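You operate a simulated robot arm through the tools that you are given. There is no shell and no other tool. Be economical: measure what you need, move in short steps, check, and stop when the job is done.

You are at the controls of a simulated two-armed robot. One attempt, no reset.

TASK
Stack the valve motor that says "R-45" from the top of the board stack on top of the valve motor that says "R-52". Take the small float on the top of the board stack and put it away on the shelf of the sample bench. Take the dust bag box on the top of the board stack and put it away on the low shelf of the power bench. Take the thick green packer with the largest size on its label from the top of the site box and leave it on the low shelf of the window bench. Take the yellow cube on the top of the site box and put it away on the top of the meter stand. Put the 25 mm white gauge block from the top of the site box on the top of the fixings bench and the 20 mm white gauge block on the top of the tool table. Put the 22 mm rubber sleeve from the top of the fixings bench on the teal tile and the 15 mm rubber sleeve on the top of the meter stand. Put the eye wash bottle from the top of the sample bench on the film bed of the roll stand. Press the meter button to switch it on. Take the narrow mesh roll and put it on the low shelf of the window bench. Any order will do. Set down upright: small float, dust bag box, white gauge block, rubber sleeve, eye wash bottle.

The check looks at the end state, three seconds after you hand in, the way a careful person would. Anything else that was tipped, shoved, dropped, spilled or broken makes it a failure.

THE ROBOT
Two 7-joint arms with two-finger parallel grippers on one trunk, on a base that drives. Base frame: it is fixed to the floor where the robot stands at the start and does not move with it; the origin is under the middle of the robot, x ahead of it, y to its left, z up. Readings come in m, rad, newtons and seconds.
The left shoulder is at the start at [0.05, 0.158, 1.058], the right one opposite. With the tool pointing down near the work surface each hand reaches from about 0.1 to 0.34 m from the robot's upright axis, wherever it stands, measured 20 degrees to its own side. Places, roughly: dust bag box [0.5, 0.25, 0.75]; eye wash bottle [1.5, -2.75, 0.75]; film bed of the roll stand (17x13 cm) [3.36, -0.42, 0.84]; low shelf of the power bench [-0.5, 1.4, 0.4]; low shelf of the window bench [3.3, -0.8, 0.4]; meter button [0.6, -1.2, 0.3]; narrow mesh roll (10x10x5 cm) [0.6, -0.4, 0.3]; rubber sleeve [1.5, -0.75, 1]; shelf of the sample bench [1.3, -2.7, 0.4]; small float (4x6x7 cm) [0.6, 0, 0.8]; teal tile (9x9x1 cm) [1.3, -0.9, 0.8]; thick green packer [3.25, -2.5, 0.5]; top of the fixings bench [1.3, -0.9, 0.8]; top of the meter stand [1.4, -1.8, 0.8]; top of the tool table [0.6, -1.7, 0.8]; valve motor [0.75, 0.25, 0.75]; white gauge block [3.25, -2.5, 0.5]; yellow cube (3x3x3 cm) [3.2, -2.4, 0.6]. Payload 3.91 kg a hand.
The TCP of each hand is the grasp point between the finger pads, 0.03 m short of the fingertips. In the tool frame z runs along the fingers and y along their closing line. The gripper opens to 0.11 m. The fingers are 0.02 m wide and 0.01 m thick; the gripper's body (0.048 by 0.112 m) begins 0.055 m behind the TCP.
Orientation is told as [roll, pitch, yaw] about the base's x, y, z axes, in that order, counted from this pose: with the fingers straight down and closing along the base's y, the tool's x points along the base's -x, its y along +y and its z along -z.

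THE INTERFACE
- The arms move only by the tool step_arm. It takes "left_rows", "right_rows" or both (then of equal length, played together; a hand with none holds still); each is a list of rows, each an object (a shift or turn left out is 0, a gripper value left out holds the last) with "xyz": the shift along the base's x, y, z in units of 100 mm (1.0 is 100 mm), a list of three; "rotation": the turn, a rotation vector about the base's x, y, z in units of 120 degrees (1.0 is 120 degrees), a list of three; "gripper": the finger opening in m, from 0 to 0.11. In form: [{"xyz": [tx, ty, tz], "rotation": [rx, ry, rz], "gripper": gripper}, ...]. A call has 1 to 8 rows; each row is the pose to reach, as a shift and turn from the pose commanded when the call began. A call with a number of a shift or a turn outside -1 to 1 is refused whole. A row lasts 0.2 s, in which the tool goes at most 0.05 m and 0.15 rad; a call with a longer step from one row to the next is refused whole, and so is a gripper value outside its range. Where a pose cannot be reached the arm comes as near as it can. A force on the tool above 40 N (or 10 N above the force at the start of the call, whichever is more), or a blocked arm, ends the call early, and 0.2 s more pass. The fingers move at their own pace (about 0.153 m/s each) and stop on an object; they squeeze with about 27 N. The grip force told is the motor's: it shows also when the fingers shut on nothing. Time passes only in rows, and 0.2 s behind the last, so rows that repeat a pose let the fingers close. It gives the time, the measured TCP pose, the force on the tool (base axes), the opening and the grip force at its end, in the units of the frame above (readings bear some noise), with the torque about the TCP (base axes, N m) and any sound that the robot's microphone picked up, and new pictures: "show" is both (left out), scene, wrist or none (wrist: the cameras of the hands that moved).
- Cameras (640 x 400 px; columns grow to the right, rows downward): "scene" is now at [0.1323, 0.0185, 1.22]; the picture's right is [0.15, -0.99, 0.00], its down [-0.41, -0.06, -0.91] and it looks along [0.90, 0.13, -0.42] (base axes); focal length 214 px, centre (320, 200). "left" rides on the left gripper at [0.072, -0.017, -0.103] in its tool frame; the picture's right is [0.23, 0.97, 0.00], its down [-0.76, 0.18, -0.62] and it looks along [-0.61, 0.14, 0.78] (tool axes); focal length 222 px, centre (320, 200). "right" rides on the right gripper at [0.073, 0.017, -0.103] in its tool frame; the picture's right is [-0.23, 0.97, 0.00], its down [-0.76, -0.18, -0.62] and it looks along [-0.61, -0.14, 0.78] (tool axes); focal length 222 px, centre (320, 200). There is no depth. A picture from a camera that has moved, and an enlarged one, comes with that camera's place and axes in the base frame and with its lens. The place of the scene camera against the robot may be out by one fixed shift of up to 0.012 m in any direction.
- move_column(by): slides the trunk up (or, below 0, down) by that many m; the arms and the scene camera ride with it, the base frame stays. It gives what a move gives, with no picture.
- base_move(legs): drives the robot by 1 to 6 legs, each [ahead, turn to the left] in m and rad, along the robot's own axes; the way and the turn of a leg run together, so that a leg with both is an arc; at most 1.5 m and 3.142 rad a leg. The arms and the cameras ride along, it lands a little off, and it stops where it bumps. It gives what a move gives, and a new picture of the scene camera.
- pan_tilt(pan, tilt): turns the head with the scene camera to pan (to the left, within 1.396 rad either way) and tilt (down, from -0.506 to 1.204), counted from straight ahead of the robot. It gives what a move gives, and a new picture of the scene camera.
- enlarge(camera, box): a new picture of the part [left, top, right, bottom] of that camera's present view, enlarged. It takes no simulated time.
- finish_job(): hands the job in; it is judged then, once.

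Go step by step. Nothing tells you exact positions but the pictures and the camera data: compare them with the known pose of the tool, close in by small moves and look again before you grip or let go. The budget is 556 turns and 360 pictures, counting those below and the enlarged ones. Unless the task says otherwise, let go and move clear before handing in.

The tools are called after "Request:" as a command line: name --argument value ..., lists and objects as JSON in quotes. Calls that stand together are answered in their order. step_arm: Moves the arms, as the interface text tells. Its arguments: {"type":"object","properties":{"left_rows":{"type":"array","items":{"type":"object","properties":{"xyz":{"type":"array","items":{"type":"number"}},"rotation":{"type":"array","items":{"type":"number"}},"gripper":{"type":"number"}}}},"right_rows":{"type":"array","items":{"type":"object","properties":{"xyz":{"type":"array","items":{"type":"number"}},"rotation":{"type":"array","items":{"type":"number"}},"gripper":{"type":"number"}}}},"show":{"type":"string","enum":["both","scene","wrist","none"]}},"required":[]} The other tools are called the same way: move_column (by) slides the trunk up or down; base_move (legs) drives the base; pan_tilt (pan, tilt) turns the head that bears the scene camera; enlarge (camera, box) takes an enlarged picture of a part of a camera's view; finish_job () hands the job in.

At the start:

```text
time_s: 0.0
left_tcp_pos: [0.4459, 0.2467, 1.1072]
left_orientation: [0.001, -0.001, 0.007]
left_contact_force: [0.4, -0.3, -0.6]
left_moment: [0.0, 0.0, 0.02]
left_width: 0.11
left_finger_force: 0.1
right_tcp_pos: [0.3927, -0.0917, 1.0515]
right_orientation: [0.0, 0.004, 0.003]
right_contact_force: [-0.2, 0.2, 0.1]
right_moment: [0.0, 0.0, 0.02]
right_width: 0.11
right_finger_force: 0.0
trunk travel left (down, up): [-0.3, 0.182]
robot x, y, heading: [0.0029, -0.0002, 0.005]
head pan, tilt: [0.145, 0.429]
```

scene: 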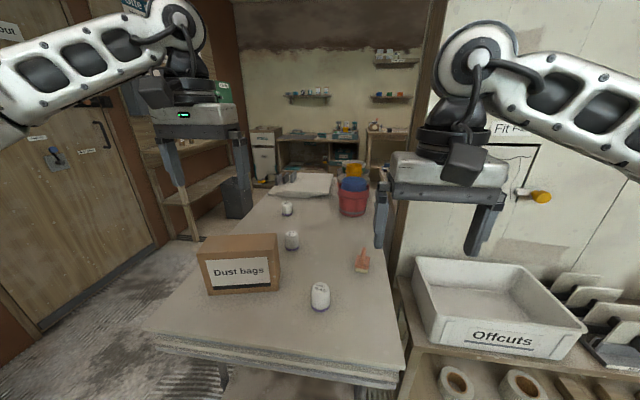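
right: 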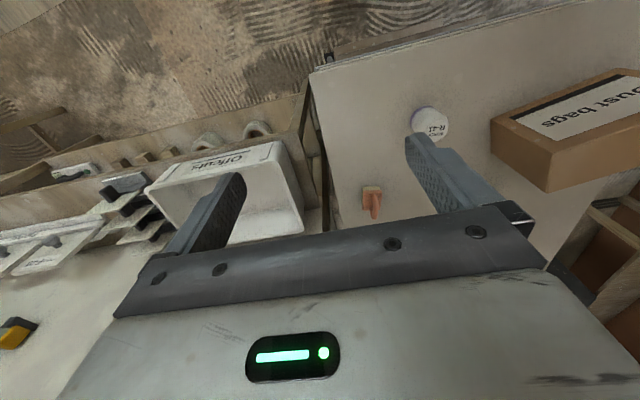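
left: 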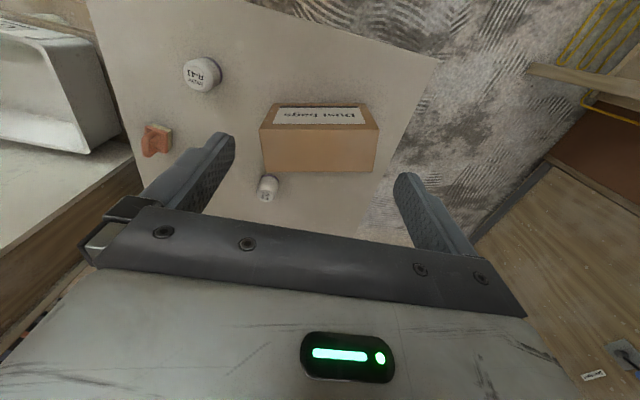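

I see the board stack ahead with the dust bag box, three white valve motors and an orange float. I'll read the labels up close first.

Request:
enlarge --camera "scene" --box '[200, 180, 400, 320]'

Request:
enlarge --camera "left" --box '[120, 40, 400, 215]'

Request:
enlarge --camera "right" --box '[320, 80, 500, 230]'

```text
2.86 times, centred on (300, 250) of scene
camera zoom: at [0.1323, 0.0185, 1.22], right [0.15, -0.99, 0.0], down [-0.41, -0.06, -0.91], along [0.9, 0.13, -0.42], focal length 613 px, centre (377, 57)
```

zoom: 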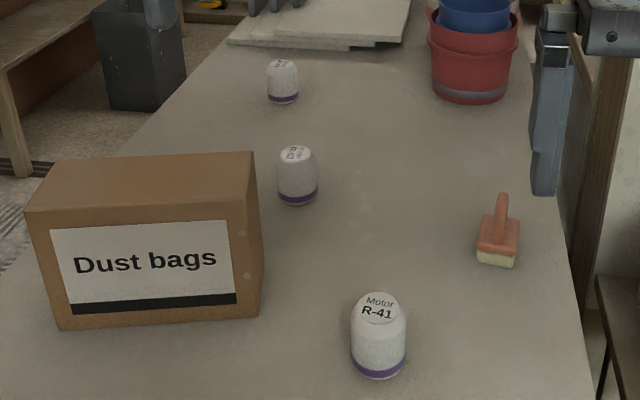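

```text
2.29 times, centred on (260, 128) of left
camera zoom: at [0.3735, 0.231, 1.2115], right [-0.23, 0.97, 0.0], down [0.76, 0.18, 0.62], along [0.61, 0.14, -0.78], focal length 508 px, centre (457, 366)
```

zoom: 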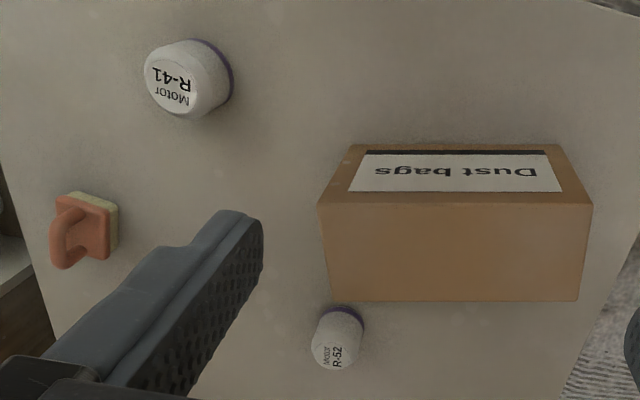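

```text
2.67 times, centred on (410, 155) of right
camera zoom: at [0.3203, -0.0769, 1.1564], right [0.22, 0.97, 0.0], down [0.76, -0.18, 0.62], along [0.61, -0.14, -0.78], focal length 592 px, centre (80, 320)
```

zoom: 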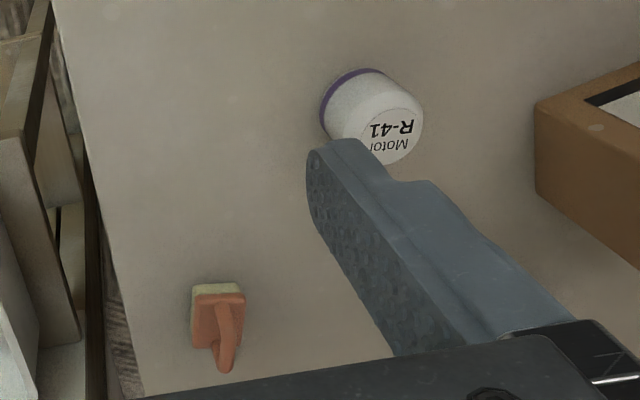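

Request:
pan_tilt --pan -0.9 --tilt 0.5

Request:
pan_tilt --pan 1.2 --tilt 0.5

Request:
pan_tilt --pan 0.0 --tilt 0.9

```text
time_s: 1.3
left_tcp_pos: [0.4461, 0.2483, 1.1071]
left_orientation: [0.002, 0.0, 0.004]
left_contact_force: [0.0, -0.5, 0.5]
left_moment: [0.04, -0.01, 0.01]
left_width: 0.1099
left_finger_force: 0.1
right_tcp_pos: [0.3917, -0.0938, 1.0531]
right_orientation: [0.002, 0.001, 0.003]
right_contact_force: [0.1, 0.3, 0.1]
right_moment: [0.02, 0.01, 0.02]
right_width: 0.11
right_finger_force: 0.2
trunk travel left (down, up): [-0.3, 0.182]
robot x, y, heading: [-0.002, -0.0008, -0.006]
head pan, tilt: [-0.901, 0.499]
camera scene: at [0.0976, -0.0662, 1.2136], right [-0.78, -0.62, 0.0], down [-0.3, 0.37, -0.88], along [0.55, -0.69, -0.48], focal length 214 px, centre (320, 200)
```

scene: 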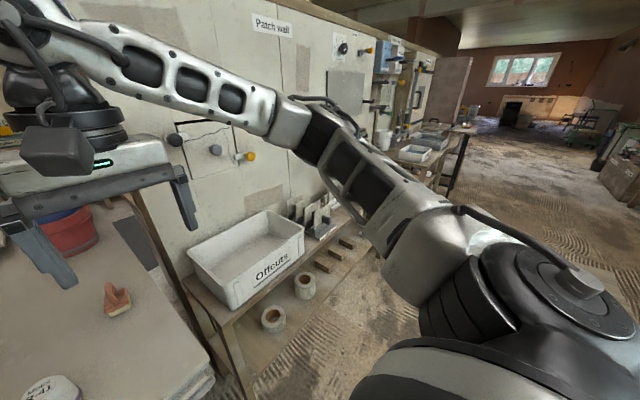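

```text
time_s: 3.3
left_tcp_pos: [0.4462, 0.2472, 1.106]
left_orientation: [-0.001, 0.001, 0.005]
left_contact_force: [0.2, 0.5, -0.8]
left_moment: [0.01, 0.01, 0.01]
left_width: 0.1102
left_finger_force: 0.0
right_tcp_pos: [0.3918, -0.0922, 1.0533]
right_orientation: [0.001, 0.002, 0.003]
right_contact_force: [-0.2, 1.3, 0.6]
right_moment: [-0.01, 0.02, -0.02]
right_width: 0.1097
right_finger_force: 0.2
trunk travel left (down, up): [-0.3, 0.182]
robot x, y, heading: [0.0018, 0.0004, -0.001]
head pan, tilt: [1.201, 0.499]
camera scene: at [0.074, 0.0899, 1.2136], right [0.93, -0.36, 0.0], down [-0.17, -0.45, -0.88], along [0.32, 0.82, -0.48], focal length 214 px, centre (320, 200)
```

scene: 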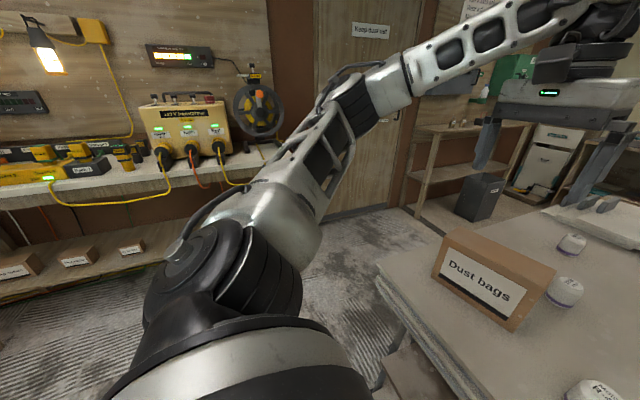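

```text
time_s: 4.7
left_tcp_pos: [0.4462, 0.2473, 1.1062]
left_orientation: [0.001, -0.001, 0.004]
left_contact_force: [-1.4, -0.3, 0.5]
left_moment: [0.0, 0.01, 0.06]
left_width: 0.1101
left_finger_force: 0.1
right_tcp_pos: [0.3931, -0.0929, 1.0527]
right_orientation: [0.002, 0.002, 0.002]
right_contact_force: [1.4, -0.7, -0.3]
right_moment: [-0.01, 0.0, 0.03]
right_width: 0.1103
right_finger_force: 0.0
trunk travel left (down, up): [-0.3, 0.182]
robot x, y, heading: [-0.0001, 0.0026, -0.002]
head pan, tilt: [0.0, 0.901]
camera scene: at [0.1165, 0.0052, 1.1797], right [0.0, -1.0, 0.0], down [-0.78, 0.0, -0.62], along [0.62, 0.0, -0.78], focal length 214 px, centre (320, 200)
```

scene: 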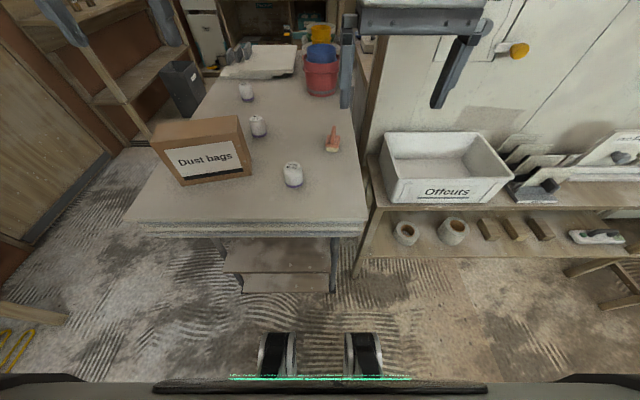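

I see the overall layout now: power bench to the left, wall shelf on the right with rolls. I'll test reach with the right hand toward the float at about (0.635, -0.035).

Request:
step_arm --right_rows '[{"xyz": [0.4, 0.1, -0.2]}, {"xyz": [0.8, 0.2, -0.4]}, {"xyz": [1, 0.3, -0.7]}, {"xyz": [1, 0.4, -1.0]}, {"xyz": [1, 0.5, -1.0]}]' --show "scene"

```text
time_s: 5.9
left_tcp_pos: [0.4454, 0.2477, 1.1066]
left_orientation: [-0.002, 0.001, 0.006]
left_contact_force: [-0.3, -0.4, 0.3]
left_moment: [-0.01, 0.01, 0.02]
left_width: 0.1098
left_finger_force: 0.1
right_tcp_pos: [0.4916, -0.0428, 0.9511]
right_orientation: [0.0, 0.002, 0.003]
right_contact_force: [-0.7, -0.7, 0.4]
right_moment: [-0.02, 0.0, 0.02]
right_width: 0.11
right_finger_force: 0.0
trunk travel left (down, up): [-0.3, 0.182]
robot x, y, heading: [-0.0002, 0.0009, 0.003]
head pan, tilt: [0.0, 0.901]
camera scene: at [0.1165, 0.0052, 1.1797], right [0.0, -1.0, 0.0], down [-0.78, 0.0, -0.62], along [0.62, 0.0, -0.78], focal length 214 px, centre (320, 200)
```

scene: 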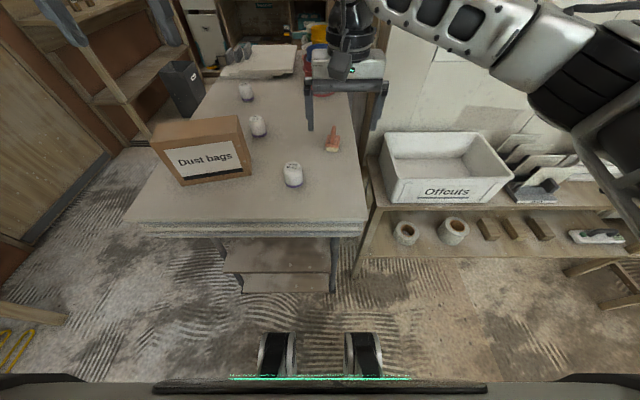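

Reach is fine at x=0.49; pushing on toward x≈0.62.

Request:
step_arm --right_rows '[{"xyz": [0.4, 0, 0]}, {"xyz": [0.8, 0.05, 0]}, {"xyz": [1, 0.08, -0.2]}, {"xyz": [1, 0.08, -0.5]}]'

```text
time_s: 6.9
left_tcp_pos: [0.4455, 0.2476, 1.107]
left_orientation: [0.0, 0.002, 0.005]
left_contact_force: [-0.3, -1.1, -0.3]
left_moment: [0.02, 0.0, 0.03]
left_width: 0.1101
left_finger_force: 0.0
right_tcp_pos: [0.5932, -0.0347, 0.9012]
right_orientation: [0.001, 0.002, 0.004]
right_contact_force: [0.0, 0.0, 0.1]
right_moment: [0.01, 0.01, 0.01]
right_width: 0.1101
right_finger_force: 0.1
trunk travel left (down, up): [-0.3, 0.182]
robot x, y, heading: [-0.0008, 0.0015, 0.001]
head pan, tilt: [0.0, 0.901]
camera scene: at [0.1166, 0.005, 1.1797], right [0.0, -1.0, 0.0], down [-0.78, 0.0, -0.62], along [0.62, 0.0, -0.78], focal length 214 px, centre (320, 200)
camera right: at [0.5211, -0.0187, 1.0063], right [0.22, 0.97, 0.0], down [0.76, -0.17, 0.62], along [0.61, -0.14, -0.78], focal length 222 px, centre (320, 200)
```

scene: 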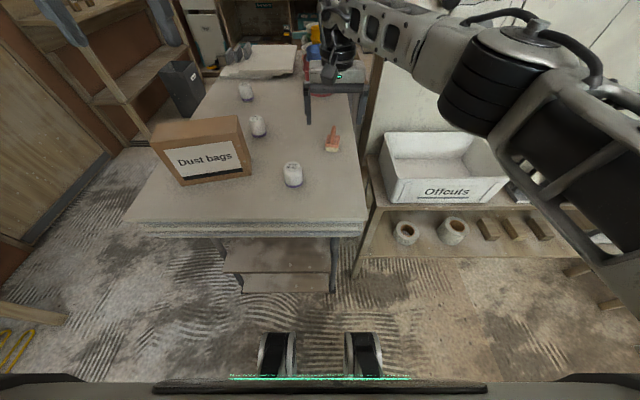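
right: 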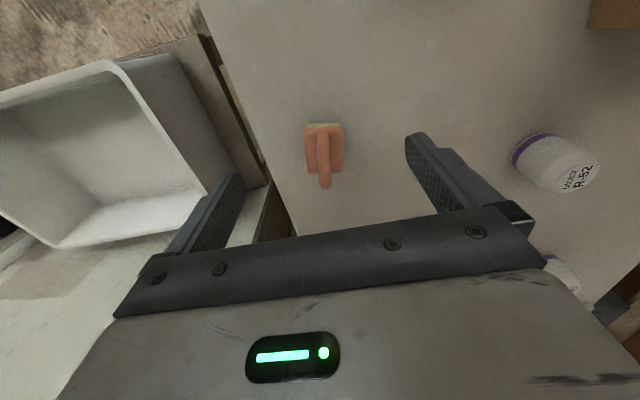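

Reach is good, so I'll tilt the right hand 45° forward, so the float can later be set on a low shelf, while holding it above and behind the float.

Request:
step_arm --right_rows '[{"xyz": [-0.1, -0.02, 0], "rotation": [0, -0.0625, 0], "gripper": 0.08}, {"xyz": [-0.2, -0.05, 0], "rotation": [0, -0.125, 0]}, {"xyz": [-0.3, -0.05, 0], "rotation": [0, -0.1875, 0]}, {"xyz": [-0.3, -0.05, 0], "rotation": [0, -0.25, 0]}, {"xyz": [-0.3, -0.05, 0], "rotation": [0, -0.3125, 0]}, {"xyz": [-0.3, -0.05, 0], "rotation": [0, -0.375, 0]}, {"xyz": [-0.3, -0.05, 0], "rotation": [0, -0.375, 0]}]'

```text
time_s: 8.5
left_tcp_pos: [0.4469, 0.2476, 1.1065]
left_orientation: [0.0, -0.001, 0.006]
left_contact_force: [1.0, -0.8, 0.2]
left_moment: [0.0, -0.02, 0.0]
left_width: 0.1105
left_finger_force: 0.2
right_tcp_pos: [0.5626, -0.0398, 0.9024]
right_orientation: [-0.001, -0.786, 0.006]
right_contact_force: [-0.2, -0.2, 1.0]
right_moment: [-0.04, -0.01, -0.01]
right_width: 0.0801
right_finger_force: 0.1
trunk travel left (down, up): [-0.3, 0.182]
robot x, y, heading: [0.0005, -0.0003, -0.003]
head pan, tilt: [0.0, 0.901]
camera scene: at [0.1165, 0.0051, 1.1797], right [0.0, -1.0, 0.0], down [-0.78, 0.0, -0.62], along [0.62, 0.0, -0.78], focal length 214 px, centre (320, 200)
camera right: at [0.4382, -0.024, 0.9248], right [0.16, 0.97, 0.16], down [0.1, -0.18, 0.98], along [0.98, -0.14, -0.12], focal length 222 px, centre (320, 200)
```

scene: 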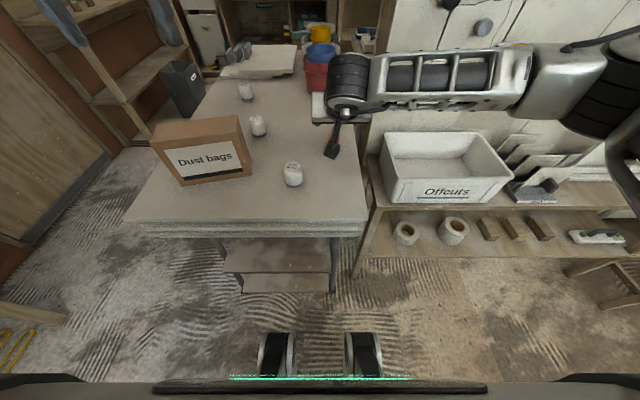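
right: 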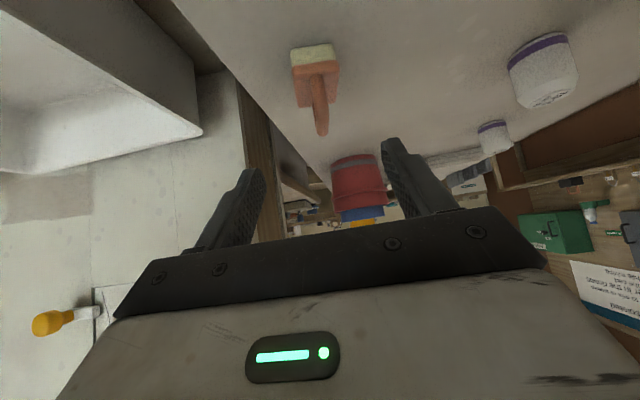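

Float body is about (0.65, -0.034), bottom at ~0.755. I'll approach along the tool axis and look before closing.

Request:
step_arm --right_rows '[{"xyz": [0.3, 0.03, -0.3]}, {"xyz": [0.5, 0.05, -0.5]}, {"xyz": [0.7, 0.05, -0.7]}, {"xyz": [0.75, 0.05, -0.95]}, {"xyz": [0.78, 0.05, -1.0]}]'

```text
time_s: 9.7
left_tcp_pos: [0.4416, 0.2476, 1.109]
left_orientation: [0.001, -0.001, 0.005]
left_contact_force: [0.4, -0.1, -0.8]
left_moment: [-0.03, 0.01, -0.03]
left_width: 0.11
left_finger_force: 0.0
right_tcp_pos: [0.6384, -0.0346, 0.8083]
right_orientation: [0.0, -0.794, 0.006]
right_contact_force: [-22.0, -3.1, 24.1]
right_moment: [-0.23, 0.29, -0.29]
right_width: 0.0795
right_finger_force: 0.0
trunk travel left (down, up): [-0.3, 0.182]
robot x, y, heading: [-0.0013, 0.0009, -0.003]
head pan, tilt: [0.0, 0.901]
camera scene: at [0.1123, 0.0048, 1.1807], right [0.0, -1.0, 0.0], down [-0.78, 0.0, -0.62], along [0.62, 0.0, -0.78], focal length 214 px, centre (320, 200)
camera right: at [0.514, -0.0182, 0.8298], right [0.16, 0.97, 0.16], down [0.09, -0.18, 0.98], along [0.98, -0.14, -0.12], focal length 222 px, centre (320, 200)
```

scene: 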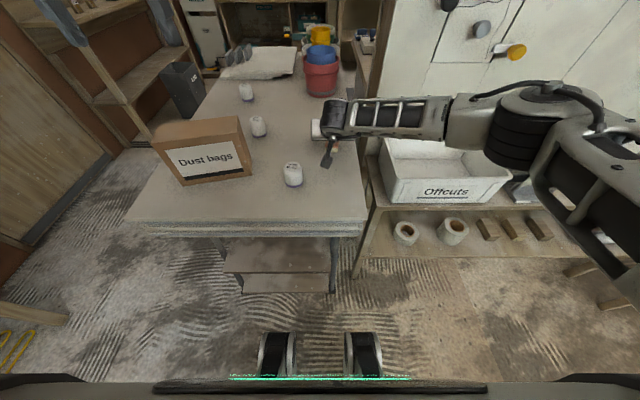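
right: 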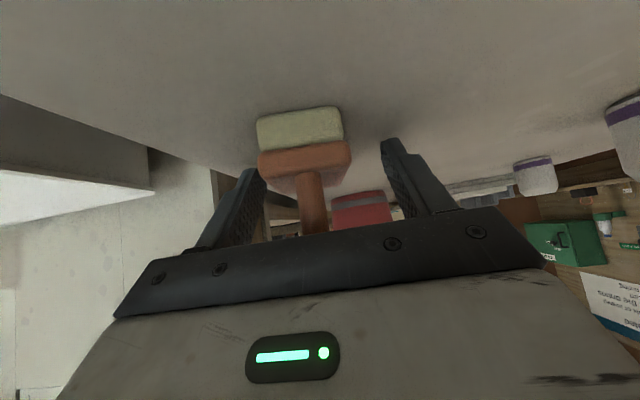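

The fingertips touched the table, so the table top is at about 0.778. The float body is between the fingers, about 8 mm toward -y; I'll lift slightly, centre and close.

Request:
step_arm --right_rows '[{"xyz": [-0.03, 0, 0.12]}, {"xyz": [-0.03, -0.08, 0.12]}, {"xyz": [-0.03, -0.08, 0.12], "gripper": 0.05}, {"xyz": [-0.03, -0.08, 0.12], "gripper": 0.0}, {"xyz": [-0.03, -0.08, 0.12], "gripper": 0.0}, {"xyz": [-0.03, -0.08, 0.12], "gripper": 0.0}]'

```text
time_s: 11.1
left_tcp_pos: [0.4454, 0.2487, 1.1067]
left_orientation: [-0.002, 0.0, 0.004]
left_contact_force: [0.7, -0.3, 0.3]
left_moment: [0.02, 0.01, 0.02]
left_width: 0.1101
left_finger_force: 0.0
right_tcp_pos: [0.6386, -0.0434, 0.815]
right_orientation: [-0.005, -0.783, 0.006]
right_contact_force: [0.0, -0.1, -0.2]
right_moment: [0.04, 0.01, -0.02]
right_width: 0.0389
right_finger_force: 26.8
trunk travel left (down, up): [-0.3, 0.182]
robot x, y, heading: [-0.0015, 0.001, 0.002]
head pan, tilt: [0.0, 0.901]
camera scene: at [0.1165, 0.0051, 1.1797], right [0.0, -1.0, 0.0], down [-0.78, 0.0, -0.62], along [0.62, 0.0, -0.78], focal length 214 px, centre (320, 200)
camera right: at [0.5132, -0.0275, 0.8374], right [0.16, 0.97, 0.16], down [0.1, -0.18, 0.98], along [0.98, -0.14, -0.12], focal length 222 px, centre (320, 200)
```

scene: 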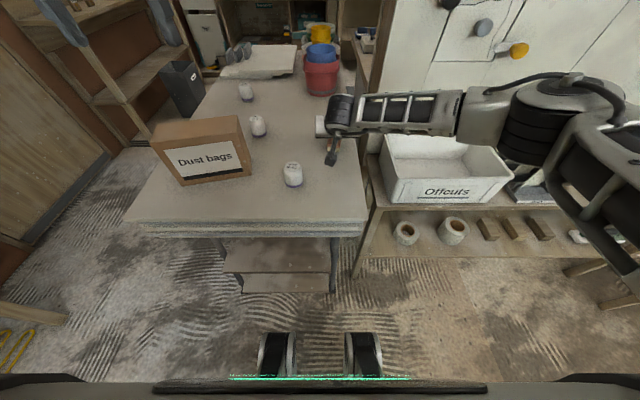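
right: 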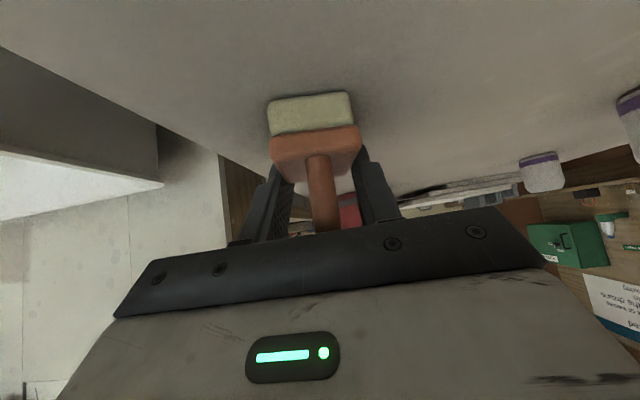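

Float gripped (38.9 mm; TCP is 0.037 m above its bottom). Lifting and retracting.

Request:
step_arm --right_rows '[{"xyz": [0, 0, 0.3]}, {"xyz": [0, 0, 0.8]}, {"xyz": [-0.2, -0.1, 1.0]}, {"xyz": [-0.6, -0.3, 1.0]}, {"xyz": [-1.0, -0.5, 1.0]}]' --show "wrist"

Request:
step_arm --right_rows '[{"xyz": [-0.4, -0.2, 0.3]}, {"xyz": [-0.8, -0.4, 0.6]}, {"xyz": [-1.0, -0.7, 1.0]}, {"xyz": [-1.0, -0.9, 1.0]}]' --show "scene"

```text
time_s: 12.3
left_tcp_pos: [0.4454, 0.2482, 1.1078]
left_orientation: [0.002, -0.001, 0.006]
left_contact_force: [-1.5, 1.1, -0.3]
left_moment: [0.0, 0.0, -0.02]
left_width: 0.11
left_finger_force: 0.1
right_tcp_pos: [0.5363, -0.0936, 0.915]
right_orientation: [-0.002, -0.787, 0.004]
right_contact_force: [-0.8, 0.1, -0.1]
right_moment: [0.01, 0.0, -0.01]
right_width: 0.0389
right_finger_force: 27.5
trunk travel left (down, up): [-0.3, 0.182]
robot x, y, heading: [-0.0029, -0.0011, 0.005]
head pan, tilt: [0.0, 0.901]
camera right: at [0.4128, -0.0779, 0.9368], right [0.16, 0.97, 0.16], down [0.1, -0.18, 0.98], along [0.98, -0.14, -0.12], focal length 222 px, centre (320, 200)
```

right: 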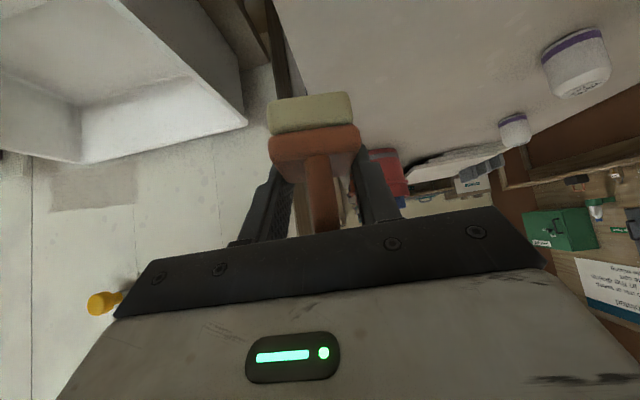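

```text
refused: row 1 steps farther than a row can; nothing moved
```

Request:
step_arm --right_rows '[{"xyz": [-0.35, -0.15, 0.3]}, {"xyz": [-0.7, -0.3, 0.6]}, {"xyz": [-1.0, -0.5, 0.9]}, {"xyz": [-1.0, -0.9, 1.0]}]' --show "none"

Request:
pan_tilt --pan 0.4 --tilt 0.6

```text
time_s: 13.3
left_tcp_pos: [0.4446, 0.2473, 1.1073]
left_orientation: [-0.001, -0.001, 0.006]
left_contact_force: [0.3, 0.2, -0.8]
left_moment: [-0.02, 0.0, 0.0]
left_width: 0.1098
left_finger_force: 0.0
right_tcp_pos: [0.4379, -0.1828, 1.014]
right_orientation: [-0.003, -0.784, 0.006]
right_contact_force: [-0.6, -0.1, -1.0]
right_moment: [0.01, 0.02, -0.03]
right_width: 0.0384
right_finger_force: 26.7
trunk travel left (down, up): [-0.3, 0.182]
robot x, y, heading: [0.0007, 0.0001, -0.004]
head pan, tilt: [0.0, 0.901]
```

```text
time_s: 14.2
left_tcp_pos: [0.4448, 0.2478, 1.1064]
left_orientation: [-0.001, 0.002, 0.005]
left_contact_force: [-0.3, 1.2, 0.1]
left_moment: [0.0, -0.03, -0.01]
left_width: 0.11
left_finger_force: 0.1
right_tcp_pos: [0.437, -0.1828, 1.0141]
right_orientation: [-0.003, -0.784, 0.004]
right_contact_force: [0.2, -0.4, 0.1]
right_moment: [0.02, 0.0, 0.01]
right_width: 0.0384
right_finger_force: 26.4
trunk travel left (down, up): [-0.3, 0.182]
robot x, y, heading: [-0.0004, 0.0019, 0.002]
head pan, tilt: [0.4, 0.6]
camera scene: at [0.1225, 0.0394, 1.2044], right [0.39, -0.92, 0.0], down [-0.52, -0.22, -0.82], along [0.76, 0.32, -0.57], focal length 214 px, centre (320, 200)
```

scene: 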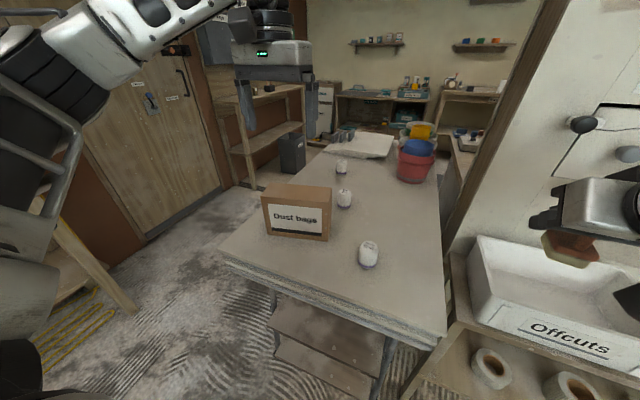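

I'll drive around to the left side of the board stack (edge at y≈0.43) to face -y, for the dust box. First pull both hands in.

Request:
step_arm --left_rows '[{"xyz": [-0.45, 0, 0]}, {"xyz": [-0.9, 0, 0]}, {"xyz": [-1.0, 0, 0]}]' --right_rows '[{"xyz": [-0.4, -0.1, 0.1]}, {"xyz": [-0.8, -0.2, 0.2]}, {"xyz": [-1.0, -0.2, 0.2]}]' --show "none"

Request:
base_move --legs '[[-0.1, 0], [0, 1.571], [0.5, 0], [0, -0.97]]'

```text
time_s: 15.0
left_tcp_pos: [0.3454, 0.2475, 1.1076]
left_orientation: [-0.002, 0.0, 0.007]
left_contact_force: [-0.2, 0.2, 0.0]
left_moment: [-0.02, 0.01, 0.0]
left_width: 0.11
left_finger_force: 0.0
right_tcp_pos: [0.3612, -0.1987, 1.0531]
right_orientation: [-0.001, -0.784, 0.006]
right_contact_force: [-0.6, 0.5, -0.8]
right_moment: [-0.01, -0.02, 0.0]
right_width: 0.0387
right_finger_force: 27.0
right hand out of reach, approached as far as the arm can: row 2, 3
trunk travel left (down, up): [-0.3, 0.182]
robot x, y, heading: [0.0002, -0.0019, 0.005]
head pan, tilt: [0.4, 0.6]
```

```text
time_s: 25.0
left_tcp_pos: [0.0378, 0.9055, 1.107]
left_orientation: [-0.003, -0.002, 0.615]
left_contact_force: [0.5, -0.1, -0.1]
left_moment: [0.0, 0.02, -0.01]
left_width: 0.11
left_finger_force: 0.0
right_tcp_pos: [0.3074, 0.5483, 1.0521]
right_orientation: [-0.004, -0.784, 0.615]
right_contact_force: [-0.3, 1.0, 0.5]
right_moment: [0.04, 0.0, -0.01]
right_width: 0.0376
right_finger_force: 26.8
trunk travel left (down, up): [-0.3, 0.182]
robot x, y, heading: [-0.1012, 0.5027, 0.608]
head pan, tilt: [0.4, 0.6]
camera scene: at [-0.0223, 0.6064, 1.2045], right [0.85, -0.53, 0.0], down [-0.3, -0.48, -0.83], along [0.44, 0.7, -0.56], focal length 214 px, centre (320, 200)
```

scene: 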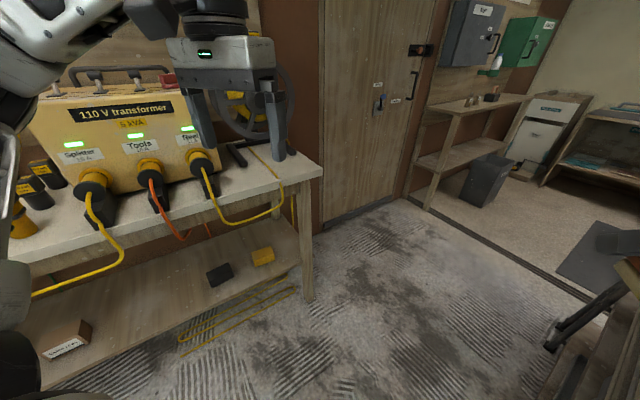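

Path is clear; continuing along and then turning to face the table from its left side.

Request:
base_move --legs '[[0.65, 0], [0, -2.18]]'

Request:
pan_tilt --pan 0.2 --tilt 0.8

```text
time_s: 28.4
left_tcp_pos: [0.5366, 1.248, 1.1133]
left_orientation: [-0.009, -0.011, 0.64]
left_contact_force: [0.9, 0.4, -1.0]
left_moment: [0.03, 0.02, 0.02]
left_width: 0.1103
left_finger_force: 0.0
right_tcp_pos: [0.8085, 0.8846, 1.0563]
right_orientation: [0.01, -0.792, 0.602]
right_contact_force: [0.6, -0.7, -1.1]
right_moment: [0.0, -0.01, -0.01]
right_width: 0.0374
right_finger_force: 26.9
trunk travel left (down, up): [-0.3, 0.182]
robot x, y, heading: [0.4044, 0.8536, 0.611]
head pan, tilt: [0.4, 0.6]
stopped in leg 1: the robot was blocked; the commanded pose is now the measured one
camera scene: at [0.4782, 0.941, 1.2064], right [0.85, -0.53, 0.0], down [-0.29, -0.47, -0.83], along [0.44, 0.71, -0.55], focal length 214 px, centre (320, 200)
```

scene: 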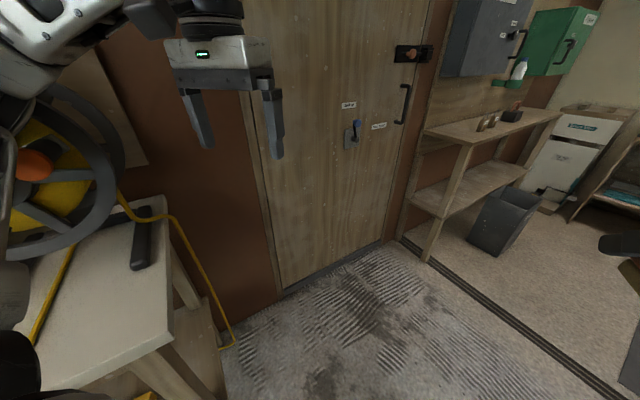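

```text
time_s: 29.1
left_tcp_pos: [0.5371, 1.2463, 1.1123]
left_orientation: [-0.007, -0.008, 0.636]
left_contact_force: [-0.6, -0.7, -0.2]
left_moment: [0.03, 0.01, 0.01]
left_width: 0.11
left_finger_force: 0.1
right_tcp_pos: [0.8061, 0.8833, 1.0549]
right_orientation: [0.014, -0.794, 0.602]
right_contact_force: [0.2, 0.2, 0.2]
right_moment: [0.05, 0.0, -0.03]
right_width: 0.0373
right_finger_force: 26.8
trunk travel left (down, up): [-0.3, 0.182]
robot x, y, heading: [0.4041, 0.8533, 0.616]
head pan, tilt: [0.201, 0.799]
camera scene: at [0.4863, 0.9242, 1.1889], right [0.73, -0.69, -0.01], down [-0.49, -0.51, -0.71], along [0.48, 0.52, -0.7], focal length 214 px, centre (320, 200)
```

scene: 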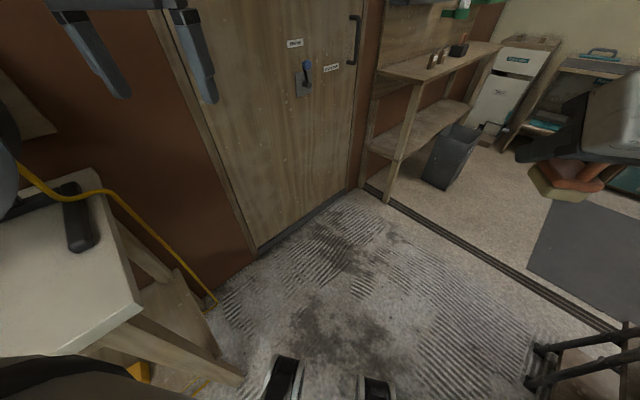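

The drive was blocked, probably the left elbow touching the cable reel. Looking left to check.

Request:
pan_tilt --pan 1.3 --tilt 0.3

```text
time_s: 30.4
left_tcp_pos: [0.5362, 1.2463, 1.1139]
left_orientation: [-0.008, -0.009, 0.637]
left_contact_force: [-0.1, 0.1, -0.4]
left_moment: [0.02, -0.02, -0.02]
left_width: 0.1098
left_finger_force: 0.1
right_tcp_pos: [0.8069, 0.8818, 1.0562]
right_orientation: [0.012, -0.797, 0.6]
right_contact_force: [0.0, 0.7, -0.1]
right_moment: [-0.02, -0.04, -0.03]
right_width: 0.0374
right_finger_force: 26.8
trunk travel left (down, up): [-0.3, 0.182]
robot x, y, heading: [0.3997, 0.8513, 0.614]
head pan, tilt: [1.3, 0.3]
camera scene: at [0.3994, 0.9528, 1.2337], right [0.94, 0.33, 0.01], down [0.1, -0.26, -0.96], along [-0.32, 0.91, -0.28], focal length 214 px, centre (320, 200)
```

scene: 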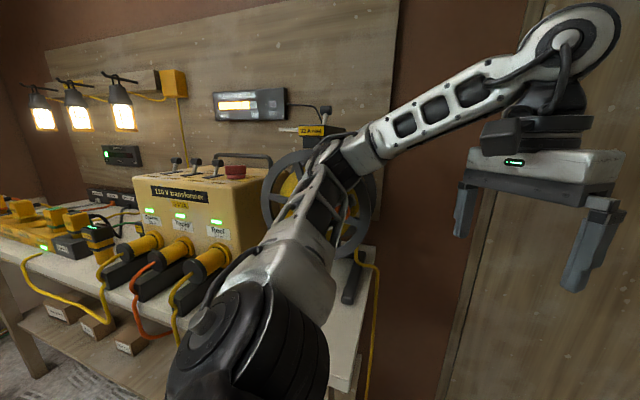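

Request:
base_move --legs '[[-0.2, 0], [0, -0.61], [0.22, 0], [0, -1.571]]'

Request:
pan_tilt --pan 0.2 --tilt 0.8

```text
time_s: 38.8
left_tcp_pos: [0.716, 0.3926, 1.1064]
left_orientation: [-0.015, 0.005, -1.537]
left_contact_force: [0.2, -0.7, -0.3]
left_moment: [-0.03, 0.01, -0.01]
left_width: 0.1098
left_finger_force: 0.1
right_tcp_pos: [0.262, 0.378, 1.052]
right_orientation: [-0.003, -0.779, -1.56]
right_contact_force: [1.0, -0.4, -0.4]
right_moment: [0.01, 0.0, 0.0]
right_width: 0.0371
right_finger_force: 27.5
trunk travel left (down, up): [-0.3, 0.182]
robot x, y, heading: [0.4595, 0.7396, -1.565]
head pan, tilt: [1.3, 0.3]
camera scene: at [0.5508, 0.6802, 1.232], right [-0.26, -0.97, 0.0], down [-0.29, 0.08, -0.96], along [0.92, -0.25, -0.3], focal length 214 px, centre (320, 200)
```

scene: 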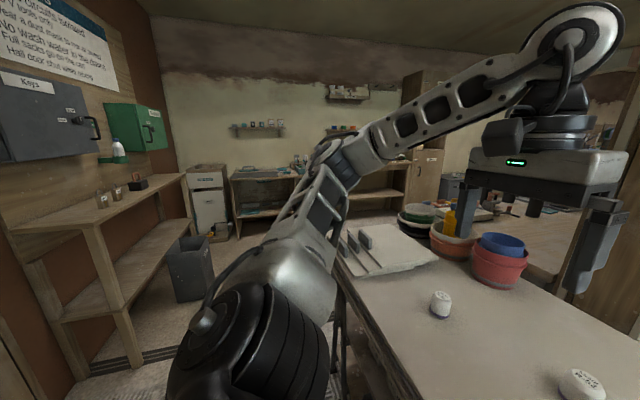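

```text
time_s: 40.1
left_tcp_pos: [0.7159, 0.3923, 1.1056]
left_orientation: [-0.013, 0.006, -1.539]
left_contact_force: [0.7, 0.0, -0.3]
left_moment: [0.02, 0.0, 0.02]
left_width: 0.1101
left_finger_force: 0.1
right_tcp_pos: [0.2625, 0.3764, 1.0516]
right_orientation: [-0.003, -0.779, -1.559]
right_contact_force: [0.0, 0.8, -0.6]
right_moment: [0.04, -0.03, -0.01]
right_width: 0.0374
right_finger_force: 26.7
trunk travel left (down, up): [-0.3, 0.182]
robot x, y, heading: [0.4599, 0.738, -1.562]
head pan, tilt: [0.201, 0.799]
camera scene: at [0.4776, 0.6253, 1.1876], right [-0.98, -0.21, 0.0], down [-0.15, 0.7, -0.7], along [0.15, -0.68, -0.72], focal length 214 px, centre (320, 200)
```

scene: 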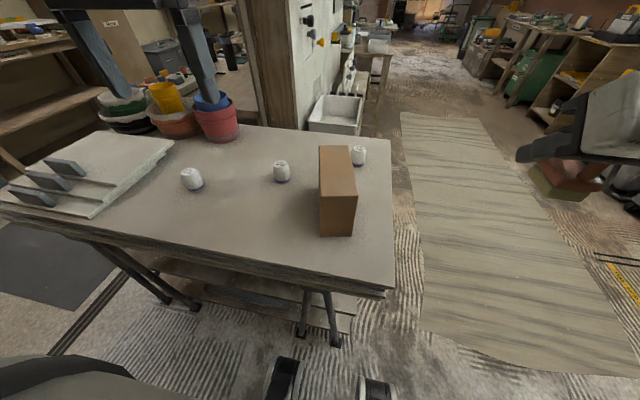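

Good view from the left side. I'll start with the motors: move the left hand above R-45 at about (0.91, 0.275).

Request:
step_arm --left_rows '[{"xyz": [0.4, -0.2, 0]}, {"xyz": [0.8, -0.4, -0.1]}, {"xyz": [1.0, -0.7, -0.4]}, {"xyz": [1.0, -0.9, -0.8]}, {"xyz": [1.0, -0.9, -1.0]}]' --show "none"

Request:
step_arm --left_rows '[{"xyz": [0.4, 0, 0]}, {"xyz": [0.8, 0, 0]}, {"xyz": [0.8, 0, 0]}]'

```text
time_s: 41.3
left_tcp_pos: [0.8148, 0.3037, 1.0046]
left_orientation: [-0.012, 0.006, -1.536]
left_contact_force: [0.2, -0.1, -0.2]
left_moment: [0.01, 0.03, -0.03]
left_width: 0.1099
left_finger_force: 0.0
right_tcp_pos: [0.2625, 0.3772, 1.0527]
right_orientation: [-0.002, -0.78, -1.56]
right_contact_force: [1.4, 0.0, -0.9]
right_moment: [-0.01, 0.02, -0.01]
right_width: 0.0371
right_finger_force: 26.6
trunk travel left (down, up): [-0.3, 0.182]
robot x, y, heading: [0.4588, 0.7394, -1.562]
head pan, tilt: [0.201, 0.799]
```

```text
time_s: 42.1
left_tcp_pos: [0.8969, 0.302, 1.0064]
left_orientation: [-0.012, 0.005, -1.54]
left_contact_force: [0.3, -0.6, -0.1]
left_moment: [0.04, 0.04, -0.01]
left_width: 0.1101
left_finger_force: 0.1
right_tcp_pos: [0.262, 0.3771, 1.0528]
right_orientation: [-0.004, -0.78, -1.561]
right_contact_force: [-0.5, 0.2, 0.0]
right_moment: [-0.03, -0.03, -0.02]
right_width: 0.0373
right_finger_force: 26.7
trunk travel left (down, up): [-0.3, 0.182]
robot x, y, heading: [0.4582, 0.743, -1.56]
head pan, tilt: [0.201, 0.799]
camera scene: at [0.4775, 0.6253, 1.1876], right [-0.98, -0.21, 0.0], down [-0.15, 0.7, -0.7], along [0.15, -0.68, -0.72], focal length 214 px, centre (320, 200)
camera left: at [0.8784, 0.3751, 1.1112], right [0.97, 0.26, -0.01], down [0.21, -0.76, 0.62], along [0.15, -0.6, -0.79], focal length 222 px, centre (320, 200)
```

scene: 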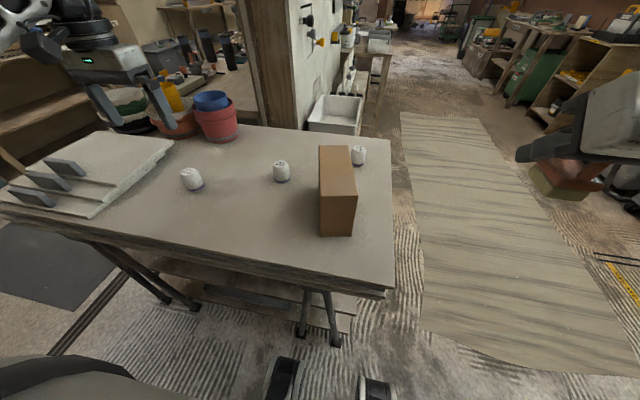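
left: 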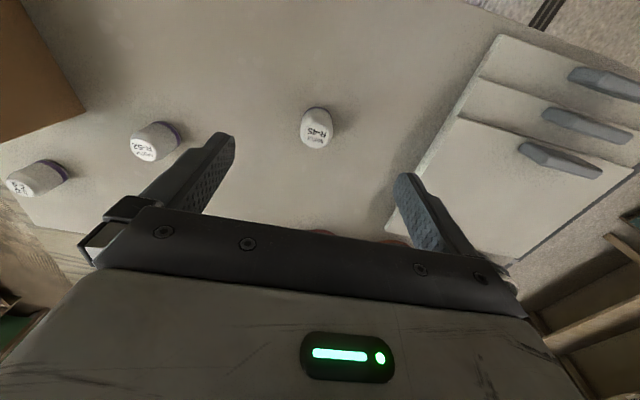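

R-45 is directly between the fingers, about (0.897, 0.278). Descending to grip.

Request:
step_arm --left_rows '[{"xyz": [0, -0.24, -0.3]}, {"xyz": [0, -0.24, -0.8]}, {"xyz": [0, -0.24, -1.0]}]' --show "wrist"

```text
time_s: 42.9
left_tcp_pos: [0.8954, 0.2791, 0.9048]
left_orientation: [-0.015, 0.004, -1.538]
left_contact_force: [0.5, -0.1, 0.9]
left_moment: [-0.01, 0.0, 0.02]
left_width: 0.1099
left_finger_force: 0.0
right_tcp_pos: [0.2629, 0.3768, 1.0521]
right_orientation: [-0.004, -0.779, -1.56]
right_contact_force: [0.4, -1.0, -0.5]
right_moment: [0.01, -0.04, 0.0]
right_width: 0.0375
right_finger_force: 26.6
trunk travel left (down, up): [-0.3, 0.182]
robot x, y, heading: [0.4565, 0.7365, -1.56]
head pan, tilt: [0.201, 0.799]
camera left: at [0.8784, 0.3521, 1.0105], right [0.97, 0.26, -0.01], down [0.21, -0.76, 0.62], along [0.15, -0.6, -0.79], focal length 222 px, centre (320, 200)
```

left: 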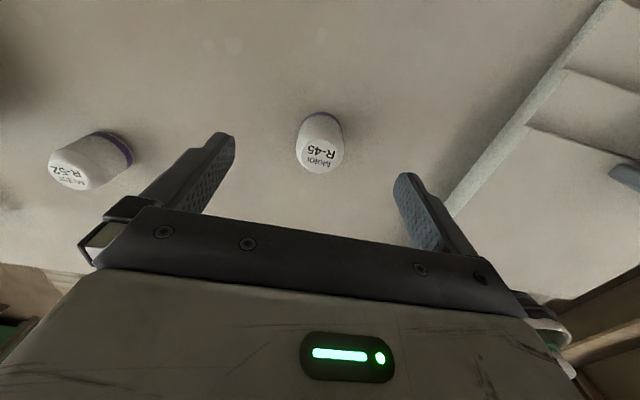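

Request:
step_arm --left_rows '[{"xyz": [0.03, -0.08, -0.4]}, {"xyz": [0.03, -0.08, -0.85]}, {"xyz": [0.03, -0.08, -0.88]}]' --show "wrist"

```text
time_s: 43.7
left_tcp_pos: [0.8997, 0.2732, 0.8175]
left_orientation: [-0.016, 0.004, -1.538]
left_contact_force: [0.3, 0.6, 0.2]
left_moment: [0.02, 0.0, 0.01]
left_width: 0.1098
left_finger_force: 0.0
right_tcp_pos: [0.262, 0.3768, 1.0522]
right_orientation: [-0.004, -0.781, -1.561]
right_contact_force: [0.3, 0.7, -1.1]
right_moment: [-0.02, 0.0, 0.0]
right_width: 0.0373
right_finger_force: 26.9
trunk travel left (down, up): [-0.3, 0.182]
robot x, y, heading: [0.4559, 0.7336, -1.56]
head pan, tilt: [0.201, 0.799]
camera left: at [0.8818, 0.3441, 0.9226], right [0.97, 0.26, -0.01], down [0.21, -0.76, 0.62], along [0.15, -0.6, -0.79], focal length 222 px, centre (320, 200)
```

left: 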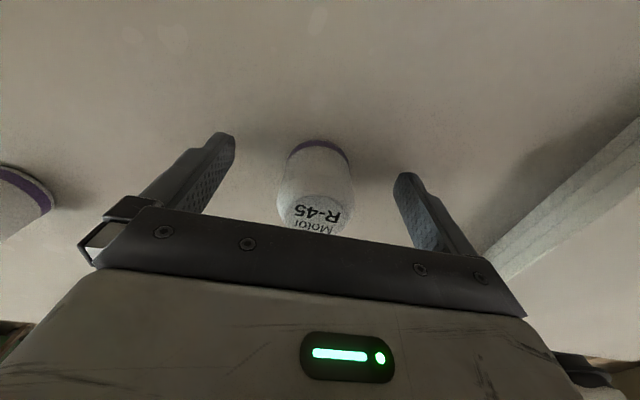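

Request:
step_arm --left_rows '[{"xyz": [0, -0.12, 0]}, {"xyz": [0, -0.12, 0], "gripper": 0.06}, {"xyz": [0, -0.12, 0], "gripper": 0}, {"xyz": [0, -0.12, 0], "gripper": 0}, {"xyz": [0, -0.12, 0.2], "gripper": 0}, {"xyz": [0, -0.12, 0.7], "gripper": 0}, {"xyz": [0, -0.12, 1.0], "gripper": 0}]'

```text
time_s: 45.3
left_tcp_pos: [0.898, 0.2593, 0.9174]
left_orientation: [-0.013, 0.005, -1.537]
left_contact_force: [0.4, 0.0, -0.5]
left_moment: [-0.02, 0.0, -0.07]
left_width: 0.043
left_finger_force: 27.2
right_tcp_pos: [0.2627, 0.3755, 1.053]
right_orientation: [-0.003, -0.78, -1.562]
right_contact_force: [-0.2, 0.5, -0.8]
right_moment: [-0.01, -0.03, -0.02]
right_width: 0.0371
right_finger_force: 26.5
trunk travel left (down, up): [-0.3, 0.182]
robot x, y, heading: [0.4611, 0.7379, -1.56]
head pan, tilt: [0.201, 0.799]
camera scene: at [0.4775, 0.6253, 1.1876], right [-0.98, -0.21, 0.0], down [-0.15, 0.7, -0.7], along [0.15, -0.68, -0.72], focal length 214 px, centre (320, 200)
camera left: at [0.8807, 0.3319, 1.023], right [0.97, 0.26, -0.01], down [0.21, -0.76, 0.62], along [0.15, -0.6, -0.79], focal length 222 px, centre (320, 200)
```

scene: 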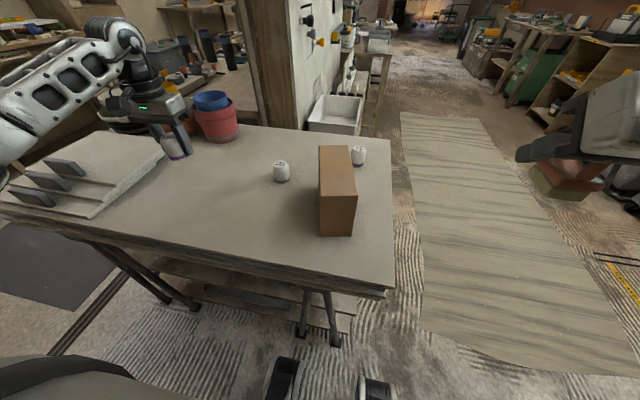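
left: 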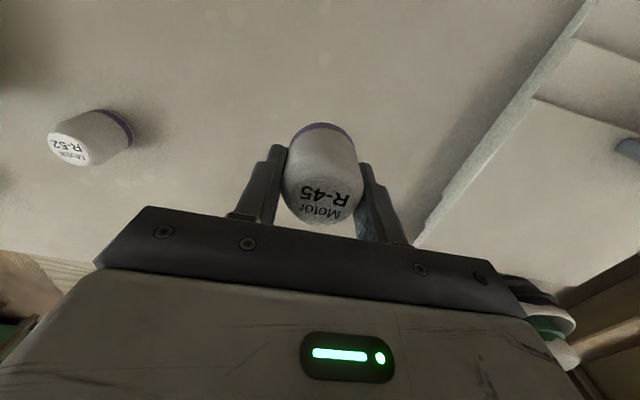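

R-45 held. Now I'll measure R-52's position with a zoom.

Request:
step_arm --left_rows '[{"xyz": [-0.4, -0.2, 0.1]}, {"xyz": [-0.8, -0.5, 0.1]}, {"xyz": [-1.0, -0.7, 0.1]}, {"xyz": [-1.0, -0.7, 0.1]}]' --show "none"

Request:
enlarge --camera "left" --box '[120, 80, 440, 280]'

Request:
enlarge --camera "scene" --box '[200, 120, 360, 220]'

```text
time_s: 46.3
left_tcp_pos: [0.7991, 0.1896, 0.9264]
left_orientation: [-0.014, 0.005, -1.538]
left_contact_force: [-0.2, -0.4, -0.7]
left_moment: [-0.03, -0.04, 0.0]
left_width: 0.0429
left_finger_force: 26.7
right_tcp_pos: [0.2631, 0.3762, 1.0527]
right_orientation: [-0.002, -0.781, -1.562]
right_contact_force: [-0.5, 0.4, -1.2]
right_moment: [0.01, 0.01, 0.0]
right_width: 0.0372
right_finger_force: 26.8
trunk travel left (down, up): [-0.3, 0.182]
robot x, y, heading: [0.4584, 0.74, -1.559]
head pan, tilt: [0.201, 0.799]
```

```text
2.00 times, centred on (280, 180) of left
camera zoom: at [0.7814, 0.2615, 1.0322], right [0.97, 0.26, -0.01], down [0.21, -0.76, 0.62], along [0.15, -0.6, -0.79], focal length 444 px, centre (400, 240)
```

zoom: 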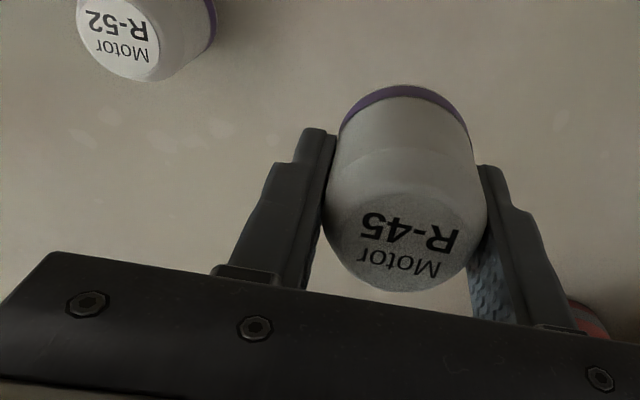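

```text
4.00 times, centred on (280, 170) of scene
camera zoom: at [0.4776, 0.6253, 1.1876], right [-0.98, -0.21, 0.0], down [-0.15, 0.7, -0.7], along [0.15, -0.68, -0.72], focal length 858 px, centre (480, 320)
```

zoom: 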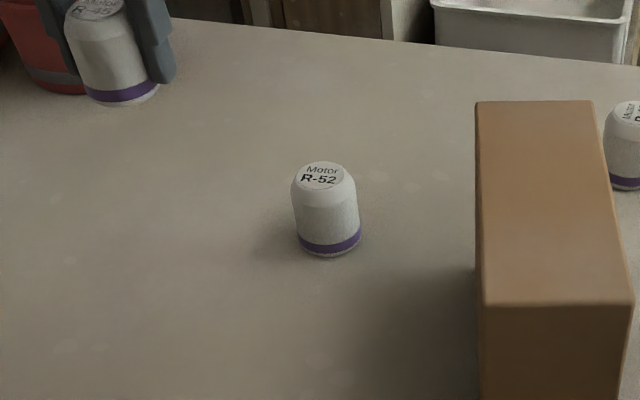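

Request:
step_arm --left_rows '[{"xyz": [-0.4, -0.2, 0.1]}, {"xyz": [-0.8, -0.5, 0.1]}, {"xyz": [-1.0, -0.8, 0.1]}, {"xyz": [-1.0, -0.9, 0.1]}]' --show "none"

Request:
step_arm --left_rows '[{"xyz": [-0.2, 0, 0]}, {"xyz": [-0.2, 0, 0]}]' --show "wrist"

```text
time_s: 47.3
left_tcp_pos: [0.6993, 0.1101, 0.937]
left_orientation: [-0.013, 0.002, -1.537]
left_contact_force: [0.7, 0.3, -1.3]
left_moment: [0.02, 0.0, 0.0]
left_width: 0.0428
left_finger_force: 27.2
left hand out of reach, approached as far as the arm can: row 4
right_tcp_pos: [0.2635, 0.3772, 1.0521]
right_orientation: [-0.004, -0.781, -1.56]
right_contact_force: [-0.6, -0.4, -1.0]
right_moment: [-0.03, 0.01, 0.01]
right_width: 0.0372
right_finger_force: 27.4
trunk travel left (down, up): [-0.3, 0.182]
robot x, y, heading: [0.462, 0.7401, -1.561]
head pan, tilt: [0.201, 0.799]
```

```text
time_s: 47.9
left_tcp_pos: [0.6787, 0.1108, 0.9376]
left_orientation: [-0.015, 0.006, -1.537]
left_contact_force: [0.2, -0.4, -0.6]
left_moment: [0.02, -0.02, 0.01]
left_width: 0.0428
left_finger_force: 26.7
right_tcp_pos: [0.2635, 0.3767, 1.0529]
right_orientation: [-0.003, -0.78, -1.56]
right_contact_force: [-0.5, 0.3, -0.5]
right_moment: [-0.03, -0.05, 0.01]
right_width: 0.0373
right_finger_force: 27.1
trunk travel left (down, up): [-0.3, 0.182]
robot x, y, heading: [0.4593, 0.7381, -1.565]
head pan, tilt: [0.201, 0.799]
camera left: at [0.6615, 0.1823, 1.043], right [0.97, 0.26, -0.01], down [0.21, -0.76, 0.62], along [0.15, -0.6, -0.79], focal length 222 px, centre (320, 200)
```

left: 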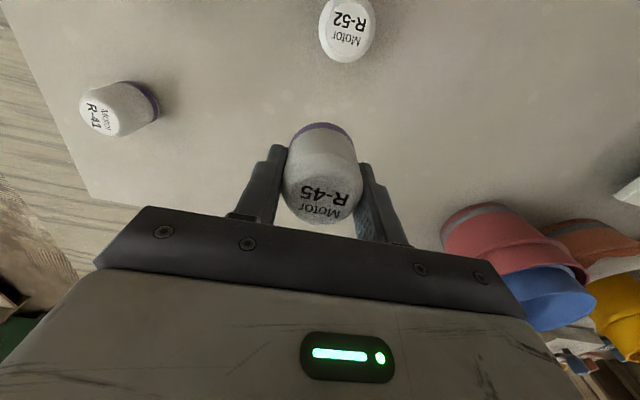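

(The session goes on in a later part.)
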